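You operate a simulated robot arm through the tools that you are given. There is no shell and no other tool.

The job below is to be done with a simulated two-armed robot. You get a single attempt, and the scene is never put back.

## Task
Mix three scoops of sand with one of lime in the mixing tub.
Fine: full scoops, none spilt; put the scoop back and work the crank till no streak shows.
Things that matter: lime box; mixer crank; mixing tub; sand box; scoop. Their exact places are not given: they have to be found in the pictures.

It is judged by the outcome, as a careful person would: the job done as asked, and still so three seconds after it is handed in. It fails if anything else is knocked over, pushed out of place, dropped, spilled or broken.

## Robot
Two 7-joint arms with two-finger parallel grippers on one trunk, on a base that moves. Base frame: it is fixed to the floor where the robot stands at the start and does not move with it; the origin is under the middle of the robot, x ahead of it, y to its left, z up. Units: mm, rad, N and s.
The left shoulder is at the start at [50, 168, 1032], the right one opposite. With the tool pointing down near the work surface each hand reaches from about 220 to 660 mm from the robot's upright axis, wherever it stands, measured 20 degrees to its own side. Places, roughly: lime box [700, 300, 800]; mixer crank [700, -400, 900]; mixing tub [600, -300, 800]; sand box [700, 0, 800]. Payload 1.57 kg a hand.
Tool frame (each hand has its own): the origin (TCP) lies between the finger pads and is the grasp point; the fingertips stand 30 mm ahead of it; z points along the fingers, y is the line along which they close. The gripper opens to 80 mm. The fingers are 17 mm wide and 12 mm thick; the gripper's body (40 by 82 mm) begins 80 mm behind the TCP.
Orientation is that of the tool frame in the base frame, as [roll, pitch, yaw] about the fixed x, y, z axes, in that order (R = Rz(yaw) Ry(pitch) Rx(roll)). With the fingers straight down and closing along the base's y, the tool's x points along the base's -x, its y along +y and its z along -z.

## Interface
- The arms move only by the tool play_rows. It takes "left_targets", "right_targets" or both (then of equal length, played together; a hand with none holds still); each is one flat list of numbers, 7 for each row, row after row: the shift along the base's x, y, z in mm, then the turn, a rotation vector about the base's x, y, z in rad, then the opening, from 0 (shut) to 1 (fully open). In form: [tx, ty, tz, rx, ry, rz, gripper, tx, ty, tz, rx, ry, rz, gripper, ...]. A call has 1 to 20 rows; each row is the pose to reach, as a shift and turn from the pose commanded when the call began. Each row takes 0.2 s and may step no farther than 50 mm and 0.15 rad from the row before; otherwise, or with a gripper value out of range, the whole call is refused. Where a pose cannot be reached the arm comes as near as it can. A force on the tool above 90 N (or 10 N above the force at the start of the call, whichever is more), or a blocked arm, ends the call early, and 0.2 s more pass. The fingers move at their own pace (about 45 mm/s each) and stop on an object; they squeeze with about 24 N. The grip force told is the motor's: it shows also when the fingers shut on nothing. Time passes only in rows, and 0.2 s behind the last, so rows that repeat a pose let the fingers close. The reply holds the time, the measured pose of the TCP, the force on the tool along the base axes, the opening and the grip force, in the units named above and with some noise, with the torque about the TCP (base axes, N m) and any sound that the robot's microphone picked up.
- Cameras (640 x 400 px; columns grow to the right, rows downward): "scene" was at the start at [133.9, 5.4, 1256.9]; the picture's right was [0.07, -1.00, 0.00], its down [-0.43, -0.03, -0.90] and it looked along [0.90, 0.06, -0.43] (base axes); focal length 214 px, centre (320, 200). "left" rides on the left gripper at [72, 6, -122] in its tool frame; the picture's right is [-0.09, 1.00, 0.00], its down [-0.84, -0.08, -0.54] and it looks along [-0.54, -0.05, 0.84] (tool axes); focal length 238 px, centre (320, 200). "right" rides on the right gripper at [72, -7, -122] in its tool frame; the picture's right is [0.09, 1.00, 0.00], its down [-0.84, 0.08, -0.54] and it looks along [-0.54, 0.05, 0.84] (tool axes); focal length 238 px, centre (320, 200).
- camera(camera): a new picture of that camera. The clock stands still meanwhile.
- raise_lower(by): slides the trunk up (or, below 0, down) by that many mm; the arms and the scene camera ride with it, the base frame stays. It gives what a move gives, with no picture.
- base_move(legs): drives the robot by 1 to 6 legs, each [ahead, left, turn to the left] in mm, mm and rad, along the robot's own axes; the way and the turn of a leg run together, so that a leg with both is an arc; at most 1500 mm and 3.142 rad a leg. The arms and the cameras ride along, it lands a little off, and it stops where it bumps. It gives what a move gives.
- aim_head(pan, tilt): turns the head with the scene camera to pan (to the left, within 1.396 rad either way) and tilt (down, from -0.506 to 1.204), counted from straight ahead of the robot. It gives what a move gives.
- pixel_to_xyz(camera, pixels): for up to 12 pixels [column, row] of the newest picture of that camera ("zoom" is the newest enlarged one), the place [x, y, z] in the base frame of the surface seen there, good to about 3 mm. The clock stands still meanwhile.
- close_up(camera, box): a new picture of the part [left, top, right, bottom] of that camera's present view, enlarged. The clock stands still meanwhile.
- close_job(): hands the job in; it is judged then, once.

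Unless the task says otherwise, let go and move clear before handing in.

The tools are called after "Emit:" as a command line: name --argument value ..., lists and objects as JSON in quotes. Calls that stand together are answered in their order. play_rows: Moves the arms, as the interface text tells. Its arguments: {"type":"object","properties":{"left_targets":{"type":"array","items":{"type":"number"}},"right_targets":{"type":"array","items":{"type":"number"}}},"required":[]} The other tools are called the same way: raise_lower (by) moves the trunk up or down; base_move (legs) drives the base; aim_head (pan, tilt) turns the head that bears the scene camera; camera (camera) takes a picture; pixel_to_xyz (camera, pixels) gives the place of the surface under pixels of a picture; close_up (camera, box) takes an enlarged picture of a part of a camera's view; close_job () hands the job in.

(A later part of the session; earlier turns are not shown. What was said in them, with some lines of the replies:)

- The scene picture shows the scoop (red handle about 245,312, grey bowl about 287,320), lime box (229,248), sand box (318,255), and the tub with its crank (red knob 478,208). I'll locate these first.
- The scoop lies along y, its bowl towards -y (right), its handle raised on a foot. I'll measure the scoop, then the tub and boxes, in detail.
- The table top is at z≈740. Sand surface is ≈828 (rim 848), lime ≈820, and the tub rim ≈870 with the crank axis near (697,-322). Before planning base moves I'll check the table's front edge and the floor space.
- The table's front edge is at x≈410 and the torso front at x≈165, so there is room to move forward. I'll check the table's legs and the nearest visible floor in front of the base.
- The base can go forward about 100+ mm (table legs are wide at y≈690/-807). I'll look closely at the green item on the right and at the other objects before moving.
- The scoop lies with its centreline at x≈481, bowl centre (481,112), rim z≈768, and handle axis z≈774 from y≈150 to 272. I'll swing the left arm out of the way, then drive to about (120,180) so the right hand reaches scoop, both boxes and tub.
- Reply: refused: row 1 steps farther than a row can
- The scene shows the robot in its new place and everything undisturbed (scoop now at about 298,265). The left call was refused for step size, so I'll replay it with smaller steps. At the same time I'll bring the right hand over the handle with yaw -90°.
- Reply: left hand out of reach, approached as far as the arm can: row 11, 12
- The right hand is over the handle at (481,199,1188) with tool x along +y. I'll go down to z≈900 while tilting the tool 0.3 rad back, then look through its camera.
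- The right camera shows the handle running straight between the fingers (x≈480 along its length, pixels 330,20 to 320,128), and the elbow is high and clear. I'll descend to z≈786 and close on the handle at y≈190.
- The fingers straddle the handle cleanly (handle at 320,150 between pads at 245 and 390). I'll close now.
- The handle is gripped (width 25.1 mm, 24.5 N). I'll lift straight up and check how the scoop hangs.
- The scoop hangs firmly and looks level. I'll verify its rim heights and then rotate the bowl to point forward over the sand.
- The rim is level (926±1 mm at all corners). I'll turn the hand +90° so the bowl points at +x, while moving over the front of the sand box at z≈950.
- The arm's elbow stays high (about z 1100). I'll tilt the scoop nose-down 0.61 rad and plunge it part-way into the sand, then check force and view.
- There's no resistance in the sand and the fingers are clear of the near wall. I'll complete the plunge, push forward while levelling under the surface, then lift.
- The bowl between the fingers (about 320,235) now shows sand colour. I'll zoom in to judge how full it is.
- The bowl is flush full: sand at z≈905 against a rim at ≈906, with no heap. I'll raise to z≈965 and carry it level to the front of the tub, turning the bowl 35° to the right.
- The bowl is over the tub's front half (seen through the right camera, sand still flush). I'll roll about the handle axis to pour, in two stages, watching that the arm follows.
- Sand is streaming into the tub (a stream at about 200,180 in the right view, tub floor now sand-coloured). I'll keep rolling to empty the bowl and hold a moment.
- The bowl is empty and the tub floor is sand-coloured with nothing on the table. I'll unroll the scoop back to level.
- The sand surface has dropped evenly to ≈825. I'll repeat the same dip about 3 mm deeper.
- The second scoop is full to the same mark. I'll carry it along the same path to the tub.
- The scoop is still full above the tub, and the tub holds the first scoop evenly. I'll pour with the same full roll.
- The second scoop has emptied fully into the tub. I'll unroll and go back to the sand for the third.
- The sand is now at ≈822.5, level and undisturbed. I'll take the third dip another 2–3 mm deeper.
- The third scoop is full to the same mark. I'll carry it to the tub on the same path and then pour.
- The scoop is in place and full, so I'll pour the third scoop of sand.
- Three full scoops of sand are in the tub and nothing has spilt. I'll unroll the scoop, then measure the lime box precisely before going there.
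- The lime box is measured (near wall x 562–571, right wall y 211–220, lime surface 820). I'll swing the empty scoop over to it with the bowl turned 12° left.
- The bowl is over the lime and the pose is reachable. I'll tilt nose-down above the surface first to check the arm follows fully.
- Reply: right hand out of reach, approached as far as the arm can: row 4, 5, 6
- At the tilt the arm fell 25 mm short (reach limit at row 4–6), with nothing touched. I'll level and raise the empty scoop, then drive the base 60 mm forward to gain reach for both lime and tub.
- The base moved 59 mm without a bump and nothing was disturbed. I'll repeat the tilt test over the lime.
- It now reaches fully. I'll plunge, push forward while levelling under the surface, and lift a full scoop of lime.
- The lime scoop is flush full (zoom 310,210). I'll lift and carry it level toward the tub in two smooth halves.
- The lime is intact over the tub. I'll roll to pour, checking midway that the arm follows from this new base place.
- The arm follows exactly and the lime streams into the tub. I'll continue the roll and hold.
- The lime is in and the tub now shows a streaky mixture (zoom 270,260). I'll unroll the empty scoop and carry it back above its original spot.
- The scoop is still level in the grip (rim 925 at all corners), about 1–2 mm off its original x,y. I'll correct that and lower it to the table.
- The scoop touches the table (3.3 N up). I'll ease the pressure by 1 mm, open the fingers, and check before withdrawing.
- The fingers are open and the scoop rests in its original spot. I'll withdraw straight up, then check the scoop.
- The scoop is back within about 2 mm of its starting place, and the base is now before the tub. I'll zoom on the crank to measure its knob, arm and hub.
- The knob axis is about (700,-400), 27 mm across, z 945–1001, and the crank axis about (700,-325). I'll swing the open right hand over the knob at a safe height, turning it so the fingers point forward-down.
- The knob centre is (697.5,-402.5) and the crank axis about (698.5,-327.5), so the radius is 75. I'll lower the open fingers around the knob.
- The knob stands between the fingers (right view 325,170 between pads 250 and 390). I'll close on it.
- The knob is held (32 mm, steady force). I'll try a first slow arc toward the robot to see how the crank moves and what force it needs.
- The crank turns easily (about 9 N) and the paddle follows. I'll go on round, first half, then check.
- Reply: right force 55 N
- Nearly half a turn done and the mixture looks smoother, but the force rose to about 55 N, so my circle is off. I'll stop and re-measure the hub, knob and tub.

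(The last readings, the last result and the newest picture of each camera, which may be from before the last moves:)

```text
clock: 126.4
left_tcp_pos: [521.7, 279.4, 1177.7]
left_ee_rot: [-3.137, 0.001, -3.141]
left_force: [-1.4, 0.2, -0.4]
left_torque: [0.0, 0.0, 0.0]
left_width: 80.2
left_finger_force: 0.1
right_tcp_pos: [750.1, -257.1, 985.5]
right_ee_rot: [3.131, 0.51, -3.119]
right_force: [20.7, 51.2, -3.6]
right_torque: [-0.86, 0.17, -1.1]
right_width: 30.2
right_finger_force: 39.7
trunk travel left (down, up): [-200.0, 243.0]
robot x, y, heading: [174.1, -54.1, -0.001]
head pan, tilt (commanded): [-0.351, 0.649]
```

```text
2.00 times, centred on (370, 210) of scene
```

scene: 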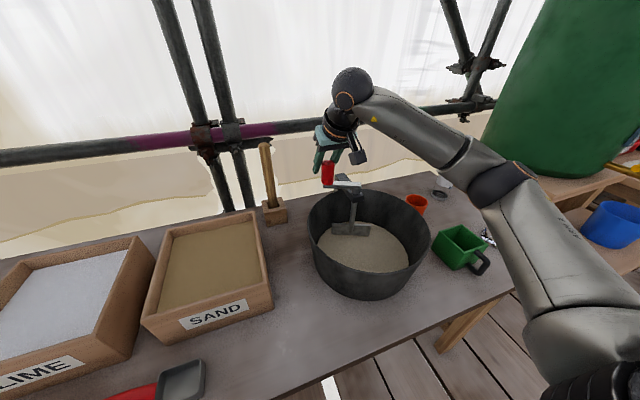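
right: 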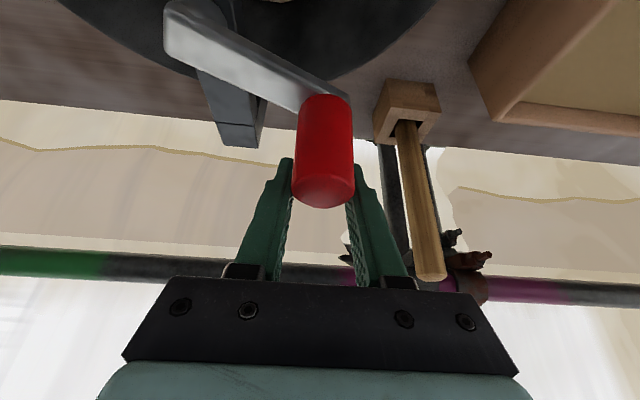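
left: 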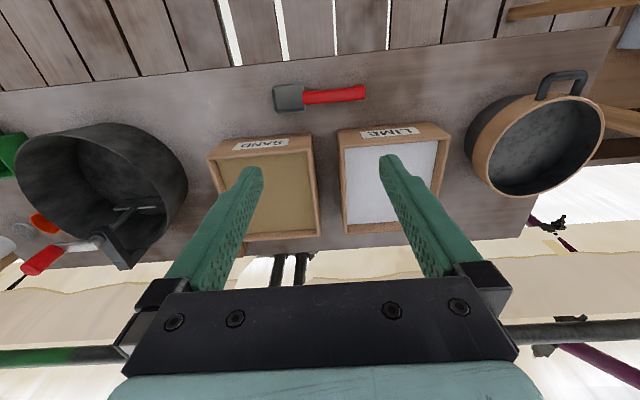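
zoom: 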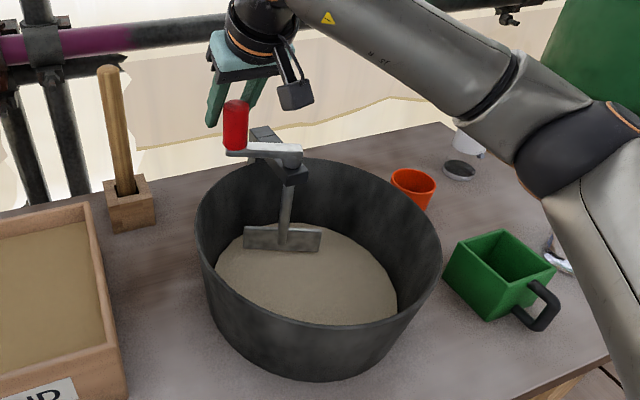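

The hub and tub are unmoved. The knob has slid toward the finger edges because friction alone drives it along x. Before going on I'll relax the tool toward the knob and look closely at the mix.

Emit:
play_rows --right_targets '[-5, 4, 0, 0, 0, 0, 0, -10, 8, 0, 0, 0, 0, 0, -16, 12, 0, 0, 0, 0, 0, -16, 12, 0, 0, 0, 0, 0.3, -16, 12, 0, 0, 0, 0, 0.6, -16, 12, 0, 0, 0, 0, 1, -16, 12, 0, 0, 0, 0, 1]'

Emit:
camera --camera "right"

Emit:
close_up --camera "scene" --box '[330, 210, 410, 280]'

```text
clock: 128.0
left_tcp_pos: [518.4, 271.7, 1180.1]
left_ee_rot: [3.141, 0.003, 3.139]
left_force: [0.8, 0.2, 0.0]
left_torque: [0.02, 0.02, -0.01]
left_width: 79.8
left_finger_force: 0.0
right_tcp_pos: [730.2, -262.4, 981.1]
right_ee_rot: [3.141, 0.498, 3.141]
right_force: [0.4, 0.9, 0.2]
right_torque: [0.02, 0.01, 0.0]
right_width: 80.3
right_finger_force: 0.0
trunk travel left (down, up): [-200.0, 243.0]
robot x, y, heading: [176.0, -53.9, -0.005]
head pan, tilt (commanded): [-0.351, 0.649]
```

```text
taken
```

right: 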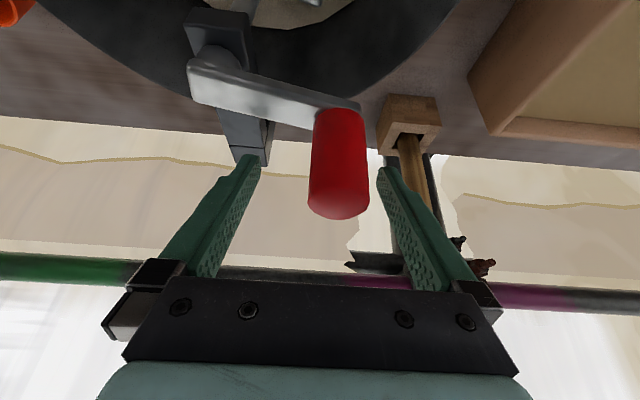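

```text
5.71 times, centred on (370, 245) of scene
```

zoom: 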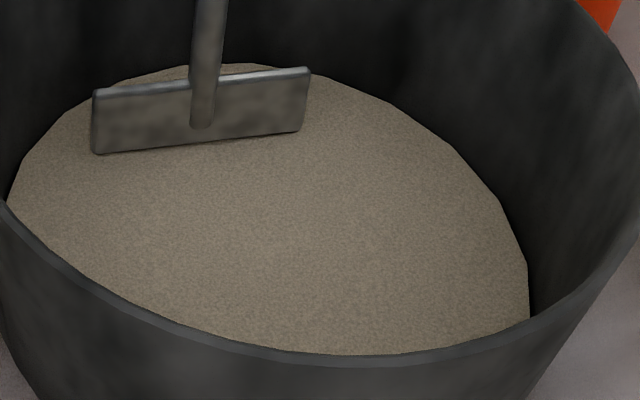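

Emit:
close_up --camera "scene" --box '[345, 232, 385, 260]'

Emit:
close_up --camera "scene" --box '[300, 140, 440, 300]'

Emit:
pixel_to_xyz --camera "right" --pixels '[[340, 205], [315, 200], [367, 200], [340, 190], [340, 215], [225, 75], [210, 70]]'

```text
14.29 times, centred on (365, 246) of scene
```

zoom: 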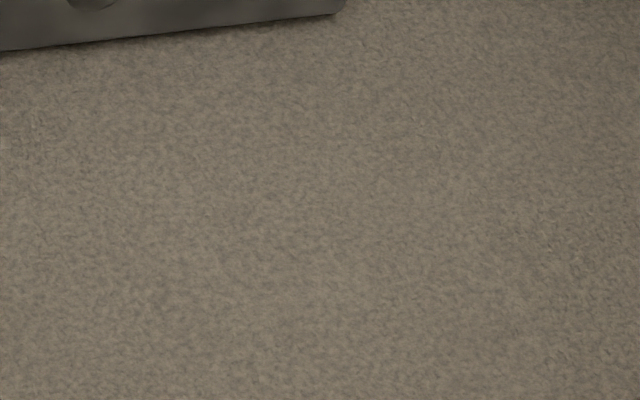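

```text
2.50 times, centred on (370, 220) of scene
```

zoom: 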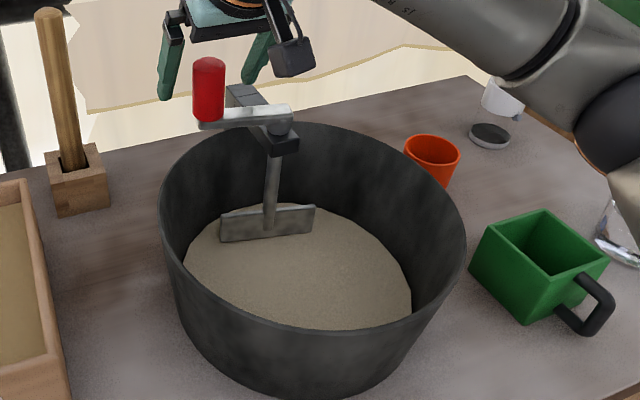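

```text
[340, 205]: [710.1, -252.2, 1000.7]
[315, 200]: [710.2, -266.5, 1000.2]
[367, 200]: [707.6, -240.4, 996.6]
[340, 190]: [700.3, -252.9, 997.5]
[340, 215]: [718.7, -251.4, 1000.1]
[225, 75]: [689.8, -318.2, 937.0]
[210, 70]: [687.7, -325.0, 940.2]
```

The mix looks even, but I want to compare it with plain sand at the same magnification to be sure that no faint streak is left.

Emit:
close_up --camera "scene" --box '[185, 260, 225, 288]'

Emit:
close_up --camera "scene" --box '[330, 222, 410, 278]'

```text
14.29 times, centred on (205, 274) of scene
```

zoom: 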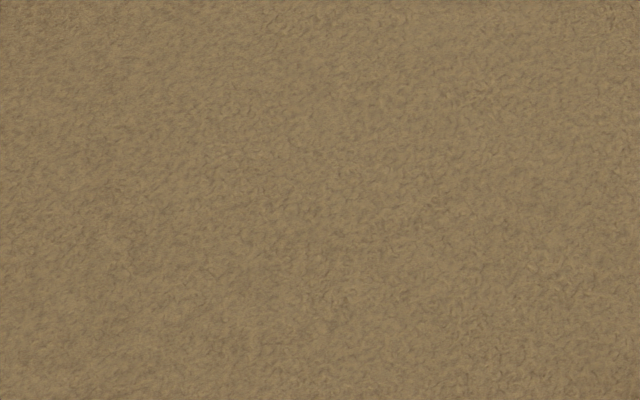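

```text
7.14 times, centred on (370, 250) of scene
```

zoom: 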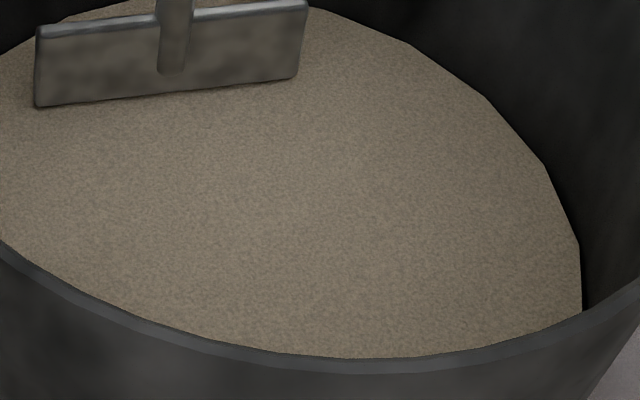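

The mix's grain now matches plain sand's, so no streak shows. To be safe I'll give the crank more turns, this time pushing the knob with closed fingers (no friction grip needed). First I'll lift clear, close, and set down behind the knob.

Emit:
play_rows --right_targets '[0, 0, 20, 0, 0, 0, 1, 0, 0, 50, 0, 0, 0, 1, 0, 0, 80, 0, 0, 0, 1, 0, 0, 90, 0, 0, 0, 0.5, -20, 5, 90, 0, 0, 0, 0, -50, 8, 90, 0, 0, 0, 0, -73, 9, 90, 0, 0, 0, 0, -73, 9, 90, 0, 0, 0, 0, -73, 9, 90, 0, 0, 0, 0]'

Emit:
camera --camera "right"

Emit:
camera --camera "scene"

```text
clock: 130.0
left_tcp_pos: [519.4, 271.6, 1180.0]
left_ee_rot: [3.142, 0.003, 3.14]
left_force: [-0.8, 0.6, -0.6]
left_torque: [0.03, 0.0, 0.0]
left_width: 80.1
left_finger_force: 0.1
right_tcp_pos: [654.9, -253.7, 1074.3]
right_ee_rot: [3.14, 0.501, 3.14]
right_force: [0.7, 0.5, -0.2]
right_torque: [0.0, 0.01, 0.02]
right_width: 0.0
right_finger_force: 21.6
trunk travel left (down, up): [-200.0, 243.0]
robot x, y, heading: [173.3, -52.2, -0.001]
head pan, tilt (commanded): [-0.351, 0.649]
```

```text
taken
```

right: 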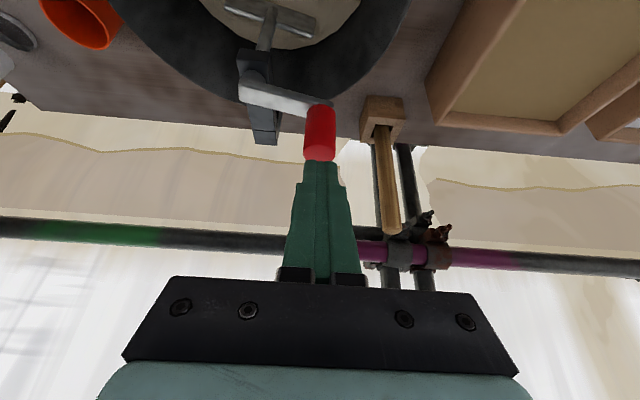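

```text
taken
```

scene: 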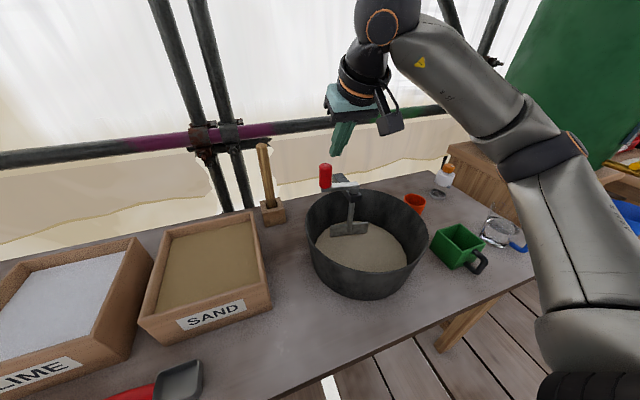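

Emit:
close_up --camera "right" --box '[230, 50, 350, 170]'

Emit:
pixel_to_xyz --camera "right" --pixels '[[320, 152], [308, 150], [332, 150], [320, 146], [320, 157], [245, 88], [255, 85], [250, 97], [320, 120]]'

```text
3.33 times, centred on (290, 110) of right
```

zoom: 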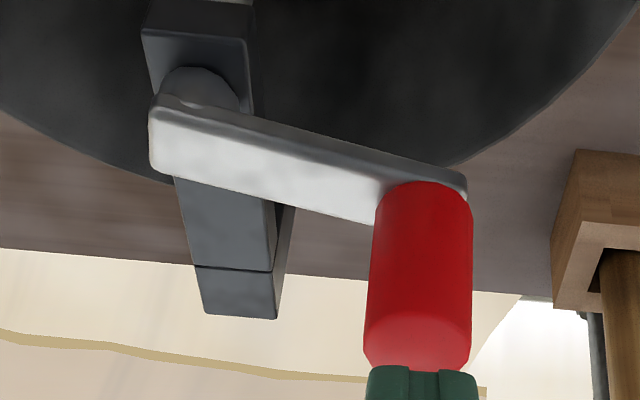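

```text
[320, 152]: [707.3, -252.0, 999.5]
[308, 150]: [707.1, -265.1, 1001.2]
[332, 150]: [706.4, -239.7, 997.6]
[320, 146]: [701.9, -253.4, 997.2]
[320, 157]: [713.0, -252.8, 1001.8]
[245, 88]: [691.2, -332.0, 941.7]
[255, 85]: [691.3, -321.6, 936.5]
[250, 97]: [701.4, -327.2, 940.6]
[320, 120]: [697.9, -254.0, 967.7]
```

The knob is at (711,-252) and the closed fingers are 16 mm short of it on the robot's side. I'll lower them beside it and push a first short stretch.

Emit:
play_rows --right_targets '[3, 1, -30, 0, 0, 0, 0, 3, 1, -60, 0, 0, 0, 0, 3, 1, -80, 0, 0, 0, 0, 3, 1, -87, 0, 0, 0, 0, 12, 3, -87, 0, 0, 0, 0, 22, 4, -87, 0, 0, 0, 0, 31, 5, -87, 0, 0, 0, 0, 45, 3, -87, 0, 0, 0, 0, 60, 0, -87, 0, 0, 0, 0]'

Emit:
camera --camera "right"

Emit:
close_up --camera "scene" --box '[290, 110, 450, 310]'

```text
clock: 132.0
left_tcp_pos: [519.0, 273.5, 1181.0]
left_ee_rot: [-3.141, 0.004, -3.141]
left_force: [-0.2, 0.3, -0.2]
left_torque: [-0.04, 0.01, 0.0]
left_width: 80.1
left_finger_force: 0.1
right_tcp_pos: [716.8, -251.4, 986.4]
right_ee_rot: [3.14, 0.501, 3.141]
right_force: [-0.7, 0.4, 0.6]
right_torque: [0.03, 0.02, 0.0]
right_width: 0.3
right_finger_force: 21.2
trunk travel left (down, up): [-200.0, 243.0]
robot x, y, heading: [175.5, -57.1, -0.002]
head pan, tilt (commanded): [-0.351, 0.649]
```

```text
taken
```

right: 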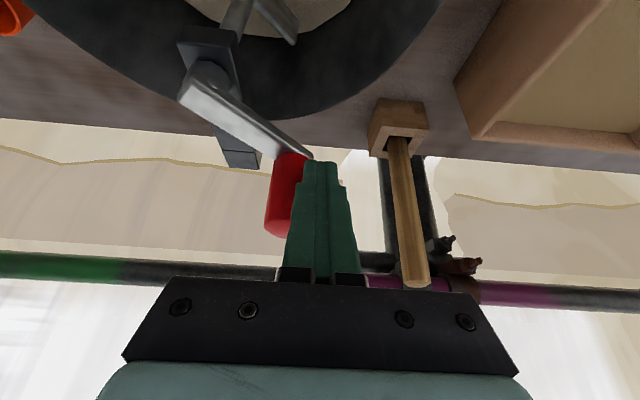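

```text
2.00 times, centred on (370, 210) of scene
```

zoom: 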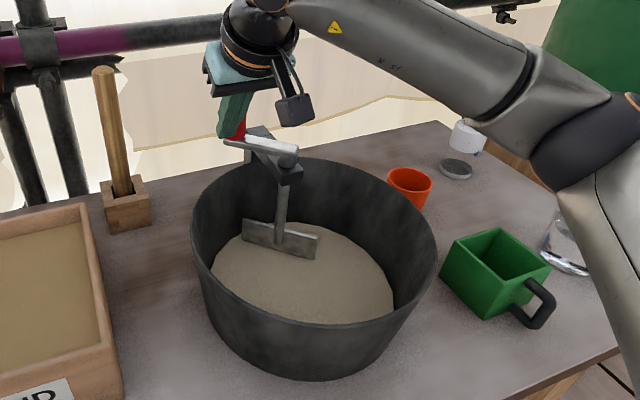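

Pushing works with almost no force, and the paddle has turned on. I'll continue round the far and right side, then check.

Emit:
play_rows --right_targets '[26.4, -14.2, 0, 0, 0, 0, 0, 47, -35.6, 0, 0, 0, 0, 0, 59.6, -61.6, 0, 0, 0, 0, 0, 62.4, -89.2, 0, 0, 0, 0, 0, 55.2, -115, 0, 0, 0, 0, 0, 38.9, -135.8, 0, 0, 0, 0, 0, 15.4, -149.2, 0, 0, 0, 0, 0]'

Emit:
camera --camera "right"

Emit:
close_up --camera "scene" --box '[290, 110, 450, 310]'

```text
clock: 133.6
left_tcp_pos: [519.0, 272.7, 1179.8]
left_ee_rot: [3.141, 0.004, 3.14]
left_force: [0.6, 0.3, -0.4]
left_torque: [0.0, 0.01, 0.01]
left_width: 79.9
left_finger_force: 0.0
right_tcp_pos: [730.5, -399.2, 986.2]
right_ee_rot: [3.141, 0.498, 3.141]
right_force: [0.5, -0.4, 0.1]
right_torque: [0.03, -0.01, 0.01]
right_width: 0.0
right_finger_force: 21.0
trunk travel left (down, up): [-200.0, 243.0]
robot x, y, heading: [171.6, -52.6, 0.002]
head pan, tilt (commanded): [-0.351, 0.649]
```

```text
taken
```

right: 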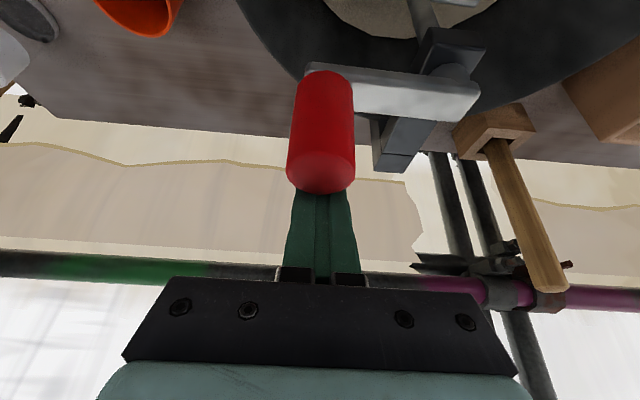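

```text
2.00 times, centred on (370, 210) of scene
```

zoom: 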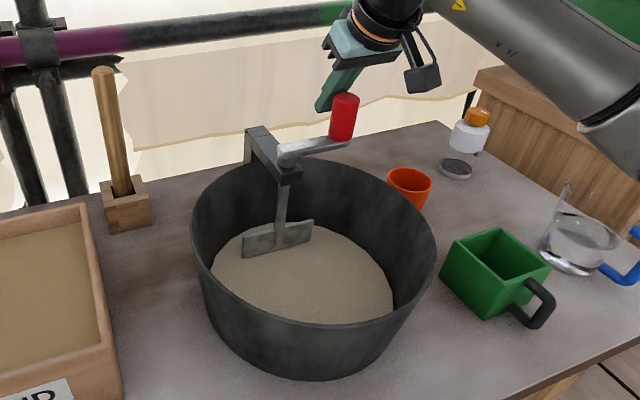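

The push carries the knob smoothly. I'll do one full further turn in this way.

Emit:
play_rows --right_targets '[-27.9, -4.4, 0, 0, 0, 0, 0, -56.6, 0.8, 0, 0, 0, 0, 0, -83, 15, 0, 0, 0, 0, 0, -103.6, 36.4, 0, 0, 0, 0, 0, -116.2, 62.4, 0, 0, 0, 0, 0, -119, 90, 0, 0, 0, 0, 0, -111.8, 115.8, 0, 0, 0, 0, 0, -95.5, 136.6, 0, 0, 0, 0, 0, -72, 150, 0, 0, 0, 0, 0, -44.1, 154.4, 0, 0, 0, 0, 0, -15.4, 149.2, 0, 0, 0, 0, 0, 11, 135, 0, 0, 0, 0, 0, 31.6, 113.6, 0, 0, 0, 0, 0, 44.2, 87.6, 0, 0, 0, 0, 0, 47, 60, 0, 0, 0, 0, 0, 39.8, 34.2, 0, 0, 0, 0, 0, 23.5, 13.4, 0, 0, 0, 0, 0, 0, 0, 0, 0, 0, 0, 0]'

Emit:
camera --camera "right"

Emit:
close_up --camera "scene" --box '[290, 110, 450, 310]'

```text
clock: 137.4
left_tcp_pos: [519.2, 273.0, 1180.4]
left_ee_rot: [-3.141, 0.003, 3.14]
left_force: [0.2, -0.5, -0.2]
left_torque: [0.04, -0.03, 0.01]
left_width: 79.9
left_finger_force: 0.0
right_tcp_pos: [733.4, -399.4, 986.4]
right_ee_rot: [3.139, 0.501, 3.14]
right_force: [2.2, -0.8, 2.8]
right_torque: [0.04, 0.05, 0.04]
right_width: 0.0
right_finger_force: 21.3
trunk travel left (down, up): [-200.0, 243.0]
robot x, y, heading: [174.5, -55.0, -0.004]
head pan, tilt (commanded): [-0.351, 0.649]
```

```text
taken
```

right: 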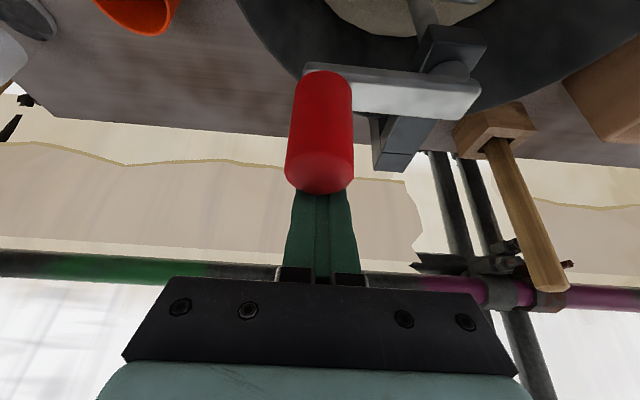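

```text
2.00 times, centred on (370, 210) of scene
```

zoom: 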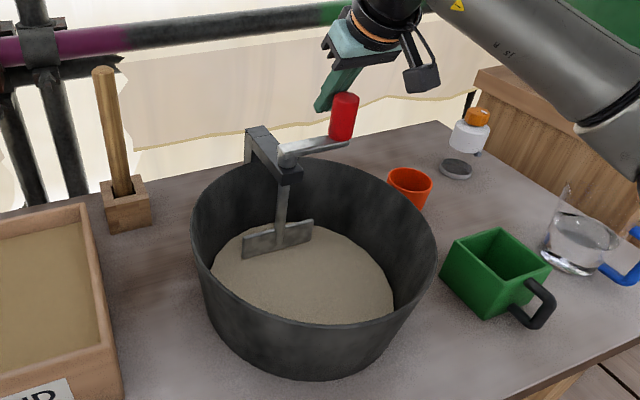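

A full turn went cleanly (force about 3 N) and the mix stays even. I'll do two more turns the same way for good measure.

Emit:
play_rows --right_targets '[-27.9, -4.4, 0, 0, 0, 0, 0, -56.6, 0.8, 0, 0, 0, 0, 0, -83, 15, 0, 0, 0, 0, 0, -103.6, 36.4, 0, 0, 0, 0, 0, -116.2, 62.4, 0, 0, 0, 0, 0, -119, 90, 0, 0, 0, 0, 0, -111.8, 115.8, 0, 0, 0, 0, 0, -95.5, 136.6, 0, 0, 0, 0, 0, -72, 150, 0, 0, 0, 0, 0, -44.1, 154.4, 0, 0, 0, 0, 0, -15.4, 149.2, 0, 0, 0, 0, 0, 11, 135, 0, 0, 0, 0, 0, 31.6, 113.6, 0, 0, 0, 0, 0, 44.2, 87.6, 0, 0, 0, 0, 0, 47, 60, 0, 0, 0, 0, 0, 39.8, 34.2, 0, 0, 0, 0, 0, 23.5, 13.4, 0, 0, 0, 0, 0, 0, 0, 0, 0, 0, 0, 0]'

Emit:
play_rows --right_targets '[-27.9, -4.4, 0, 0, 0, 0, 0, -56.6, 0.8, 0, 0, 0, 0, 0, -83, 15, 0, 0, 0, 0, 0, -103.6, 36.4, 0, 0, 0, 0, 0, -116.2, 62.4, 0, 0, 0, 0, 0, -119, 90, 0, 0, 0, 0, 0, -111.8, 115.8, 0, 0, 0, 0, 0, -95.5, 136.6, 0, 0, 0, 0, 0, -72, 150, 0, 0, 0, 0, 0, -44.1, 154.4, 0, 0, 0, 0, 0, -15.4, 149.2, 0, 0, 0, 0, 0, 11, 135, 0, 0, 0, 0, 0, 31.6, 113.6, 0, 0, 0, 0, 0, 44.2, 87.6, 0, 0, 0, 0, 0, 47, 60, 0, 0, 0, 0, 0, 39.8, 34.2, 0, 0, 0, 0, 0, 23.5, 13.4, 0, 0, 0, 0, 0, 0, 0, 0, 0, 0, 0, 0]'

Emit:
camera --camera "right"

Emit:
close_up --camera "scene" --box '[290, 110, 450, 310]'

```text
clock: 137.8
left_tcp_pos: [517.5, 273.8, 1181.6]
left_ee_rot: [3.141, 0.007, -3.139]
left_force: [-1.4, 0.1, 0.8]
left_torque: [0.01, -0.08, 0.0]
left_width: 79.9
left_finger_force: 0.2
right_tcp_pos: [725.5, -399.4, 998.0]
right_ee_rot: [3.13, 0.561, 3.14]
right_force: [24.6, -2.8, 7.6]
right_torque: [0.01, 0.03, 0.11]
right_width: 0.3
right_finger_force: 20.6
trunk travel left (down, up): [-200.0, 243.0]
robot x, y, heading: [181.1, -54.2, -0.0]
head pan, tilt (commanded): [-0.351, 0.649]
stopped in row 1 (right hand): the force on the tool passed its limit at 113 N (the readings are from after the stop); the commanded pose is now the measured one
```

```text
clock: 138.2
left_tcp_pos: [518.8, 275.1, 1181.4]
left_ee_rot: [-3.14, 0.007, -3.137]
left_force: [0.0, -0.2, 0.2]
left_torque: [0.04, -0.04, -0.01]
left_width: 80.2
left_finger_force: 0.0
right_tcp_pos: [717.4, -397.0, 1010.8]
right_ee_rot: [3.118, 0.618, 3.139]
right_force: [17.9, 1.0, 7.4]
right_torque: [0.12, -0.21, 0.15]
right_width: 0.1
right_finger_force: 21.1
trunk travel left (down, up): [-200.0, 243.0]
robot x, y, heading: [178.8, -54.4, 0.004]
head pan, tilt (commanded): [-0.351, 0.649]
stopped in row 1 (right hand): the force on the tool passed its limit at 143 N (the readings are from after the stop); the commanded pose is now the measured one
```

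```text
taken
```

right: 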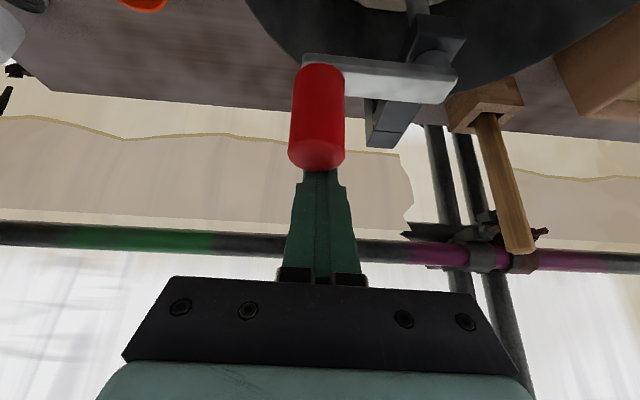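

```text
2.00 times, centred on (370, 210) of scene
```

zoom: 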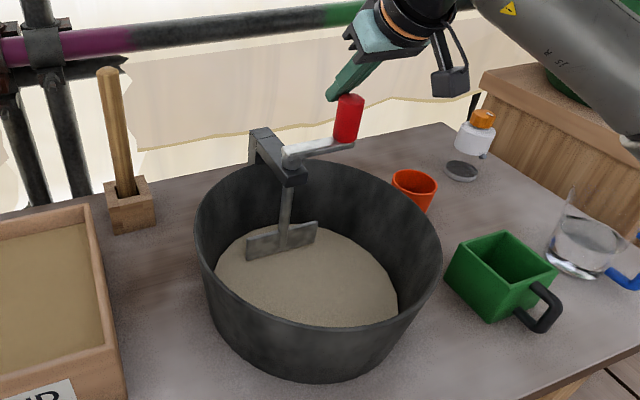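

The last push jammed on the knob's top edge (113 and 143 N, and it stopped itself), so I'll stop cranking. About two full turns are done and the mix shows no streak. I'll back off the knob, lift clear, and check that nothing moved.

Emit:
play_rows --right_targets '[6, 0, 4, 0, 0, 0, 0, 12, 0, 15, 0, 0, 0, 0, 12, 0, 45, 0, 0, 0, 0, 12, 0, 80, 0, 0, 0, 0, 12, 0, 110, 0, 0, 0, 0, 12, 0, 110, 0, 0, 0, 0]'

Emit:
camera --camera "scene"

Emit:
close_up --camera "scene" --box '[290, 110, 450, 310]'

Emit:
pixel_to_xyz --camera "zoom" --pixels '[[270, 132], [290, 178], [296, 155], [330, 147], [348, 120], [350, 100], [200, 225], [440, 245], [290, 240], [120, 190], [410, 180], [480, 250]]'

```text
clock: 139.6
left_tcp_pos: [518.6, 275.2, 1179.9]
left_ee_rot: [3.141, 0.003, -3.135]
left_force: [-0.1, 0.2, 0.4]
left_torque: [0.02, 0.0, 0.03]
left_width: 80.1
left_finger_force: 0.0
right_tcp_pos: [724.9, -399.6, 1115.2]
right_ee_rot: [3.12, 0.604, 3.141]
right_force: [0.1, 0.5, 0.3]
right_torque: [-0.03, -0.02, -0.04]
right_width: 0.0
right_finger_force: 21.2
trunk travel left (down, up): [-200.0, 243.0]
robot x, y, heading: [177.9, -57.1, 0.002]
head pan, tilt (commanded): [-0.351, 0.649]
```

```text
taken
```

scene: 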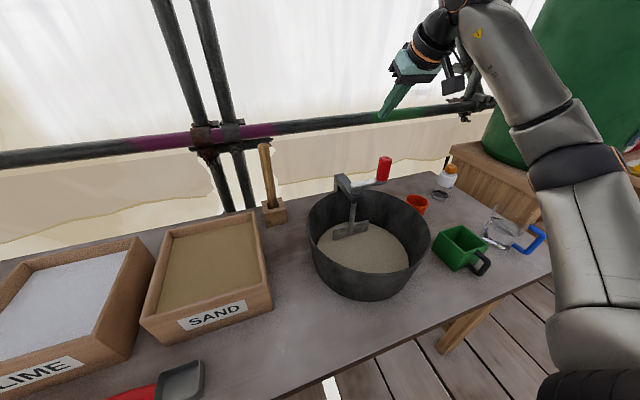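

```text
2.00 times, centred on (370, 210) of scene
```

zoom: 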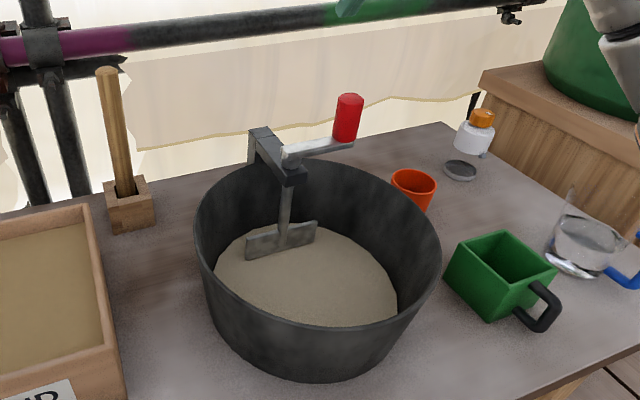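

```text
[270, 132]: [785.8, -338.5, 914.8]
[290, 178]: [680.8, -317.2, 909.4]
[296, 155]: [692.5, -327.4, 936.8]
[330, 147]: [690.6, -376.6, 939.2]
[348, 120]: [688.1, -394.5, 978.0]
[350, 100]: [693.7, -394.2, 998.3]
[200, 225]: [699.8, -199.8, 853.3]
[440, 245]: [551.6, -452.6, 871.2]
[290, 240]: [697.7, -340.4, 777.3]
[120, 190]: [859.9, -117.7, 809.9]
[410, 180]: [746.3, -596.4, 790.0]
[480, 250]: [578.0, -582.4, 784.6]
```

The crank area looks intact. I'll verify the tub's rim circle against my first measurement, (627,-325) with radius 144, and recheck the mix surface.

Emit:
pixel_to_xyz --camera "zoom" --pixels '[[197, 232], [215, 270], [240, 297], [280, 318], [330, 327], [380, 316], [415, 292], [436, 262], [434, 225], [420, 205], [390, 182], [215, 190]]'

Emit:
close_up --camera "scene" --box '[325, 215, 405, 280]'

```text
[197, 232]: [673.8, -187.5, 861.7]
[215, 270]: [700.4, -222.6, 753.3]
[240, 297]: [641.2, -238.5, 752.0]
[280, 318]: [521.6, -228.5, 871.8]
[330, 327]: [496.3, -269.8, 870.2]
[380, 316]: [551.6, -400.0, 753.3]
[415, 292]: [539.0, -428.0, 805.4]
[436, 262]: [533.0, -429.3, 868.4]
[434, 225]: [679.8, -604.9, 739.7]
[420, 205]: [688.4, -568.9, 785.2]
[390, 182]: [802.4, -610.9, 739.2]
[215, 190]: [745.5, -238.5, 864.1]
```

```text
6.15 times, centred on (365, 248) of scene
```

zoom: 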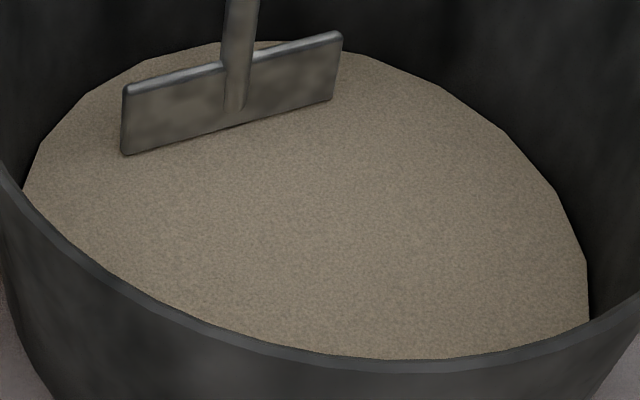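

The tub rim still fits the same circle within a couple of mm and the mix is even, with no streaks. I'll draw the right hand back clear of the crank and check the whole table.

Emit:
play_rows --right_targets '[-20, 10, 20, 0, 0.1, 0, 0.2, -50, 20, 40, 0, 0.2, 0, 0.5, -85, 30, 50, 0, 0.3, 0, 1, -120, 40, 60, 0, 0.4, 0, 1, -155, 50, 60, 0, 0.5, 0, 1, -190, 60, 60, 0, 0.6, 0, 1, -220, 70, 60, 0, 0.6, 0, 1, -220, 70, 60, 0, 0.6, 0, 1]'

Emit:
aim_head --pan 0.05 --tilt 0.85

Emit:
camera --camera "scene"

Emit:
close_up --camera "scene" --box '[60, 150, 400, 330]'

```text
clock: 141.4
left_tcp_pos: [519.2, 274.7, 1179.6]
left_ee_rot: [3.141, 0.003, -3.138]
left_force: [-0.8, -0.9, -1.4]
left_torque: [0.01, 0.01, 0.01]
left_width: 79.9
left_finger_force: 0.0
right_tcp_pos: [505.3, -329.6, 1175.1]
right_ee_rot: [3.121, 0.003, 3.14]
right_force: [-0.6, 0.3, -0.3]
right_torque: [0.01, 0.02, 0.03]
right_width: 80.1
right_finger_force: 0.0
trunk travel left (down, up): [-200.0, 243.0]
robot x, y, heading: [179.9, -54.2, 0.006]
head pan, tilt (commanded): [-0.351, 0.649]
```

```text
clock: 142.3
left_tcp_pos: [518.7, 274.9, 1180.6]
left_ee_rot: [3.142, 0.002, -3.135]
left_force: [1.2, 0.5, -0.8]
left_torque: [0.03, -0.02, -0.02]
left_width: 80.0
left_finger_force: 0.1
right_tcp_pos: [505.7, -329.3, 1175.8]
right_ee_rot: [3.121, 0.005, 3.139]
right_force: [-0.2, 0.7, 0.4]
right_torque: [-0.03, -0.01, 0.01]
right_width: 79.9
right_finger_force: 0.1
trunk travel left (down, up): [-200.0, 243.0]
robot x, y, heading: [179.3, -55.6, 0.009]
head pan, tilt (commanded): [0.051, 0.85]
```

```text
taken
```

scene: 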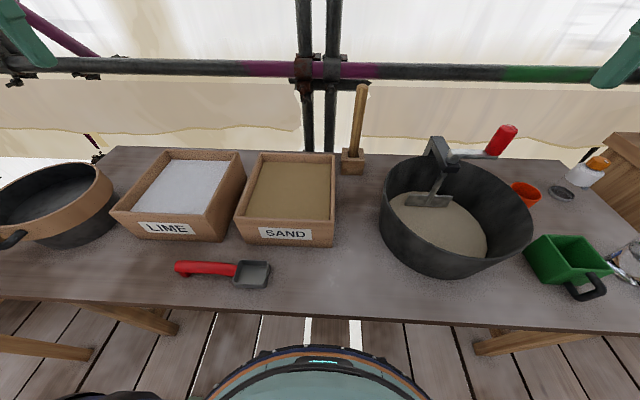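

```text
1.88 times, centred on (230, 240) of scene
```

zoom: 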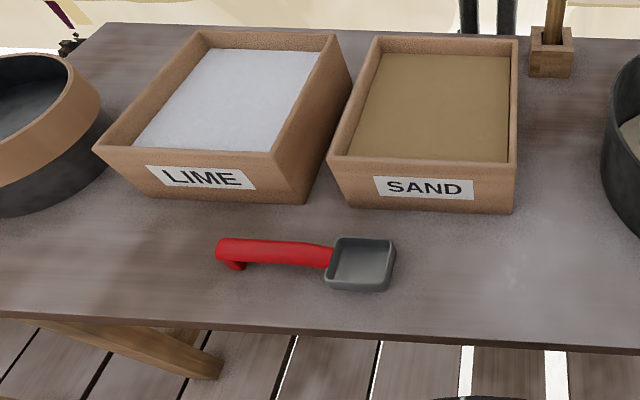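

Everything stands where it was, with the scoop back in place. I'll take one last close look at the tub area and the table for any spill or residual streaks.

Emit:
close_up --camera "scene" --box '[330, 120, 640, 320]'

Emit:
close_up --camera "scene" --box '[385, 180, 495, 260]'

```text
2.00 times, centred on (485, 220) of scene
```

zoom: 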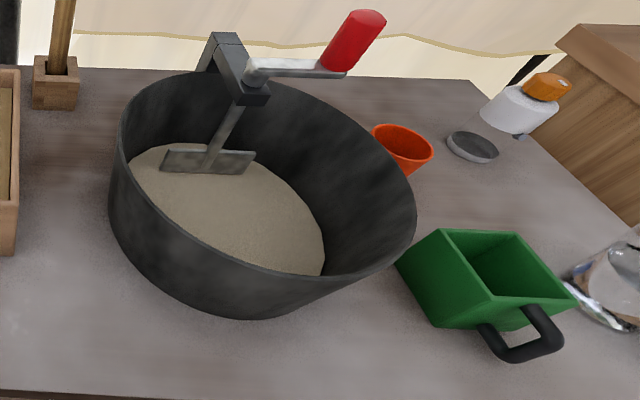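

```text
5.00 times, centred on (440, 220) of scene
```

zoom: 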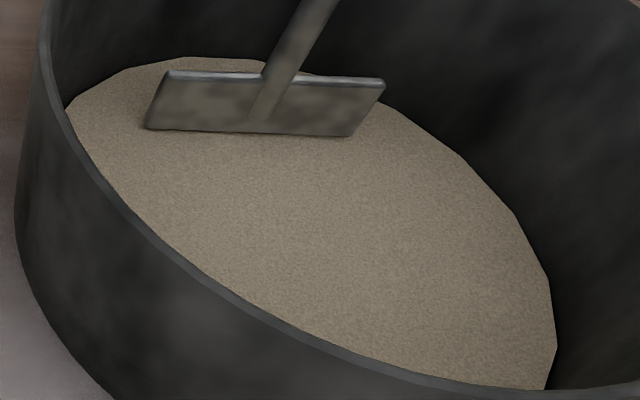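

The tub (zoom 320,240) holds an even, streak-free mix, the table around it is clean, and the scoop is back. Both hands are clear, so I'm handing the job in.

Emit:
close_job

```text
The job is handed in.
```

The tub now holds three full scoops of sand and one of lime, mixed until no streak shows. I've handed the job in.

- **Scoops:** Each of the four looked flush full before I carried it. I saw nothing spilt on the table afterwards.
- **Scoop returned:** It is back on the table within about 2 mm of where it started, measured right after I set it down.
- **Mixing:** I turned the crank about two full turns, and the mix now has the same even grain as plain sand.
- **Crank trouble:** The knob slipped in the grip on the first turn, with the force reaching about 55 N. I then pushed it round with closed fingers. When I tried extra turns, the fingers jammed on the knob and the arm stopped itself at 113 N and then 143 N. I left the crank there, since the mix was already even.
- **Nothing moved:** I re-measured the tub after the jam and it had not shifted by more than a couple of millimetres. The boxes and other items look undisturbed.
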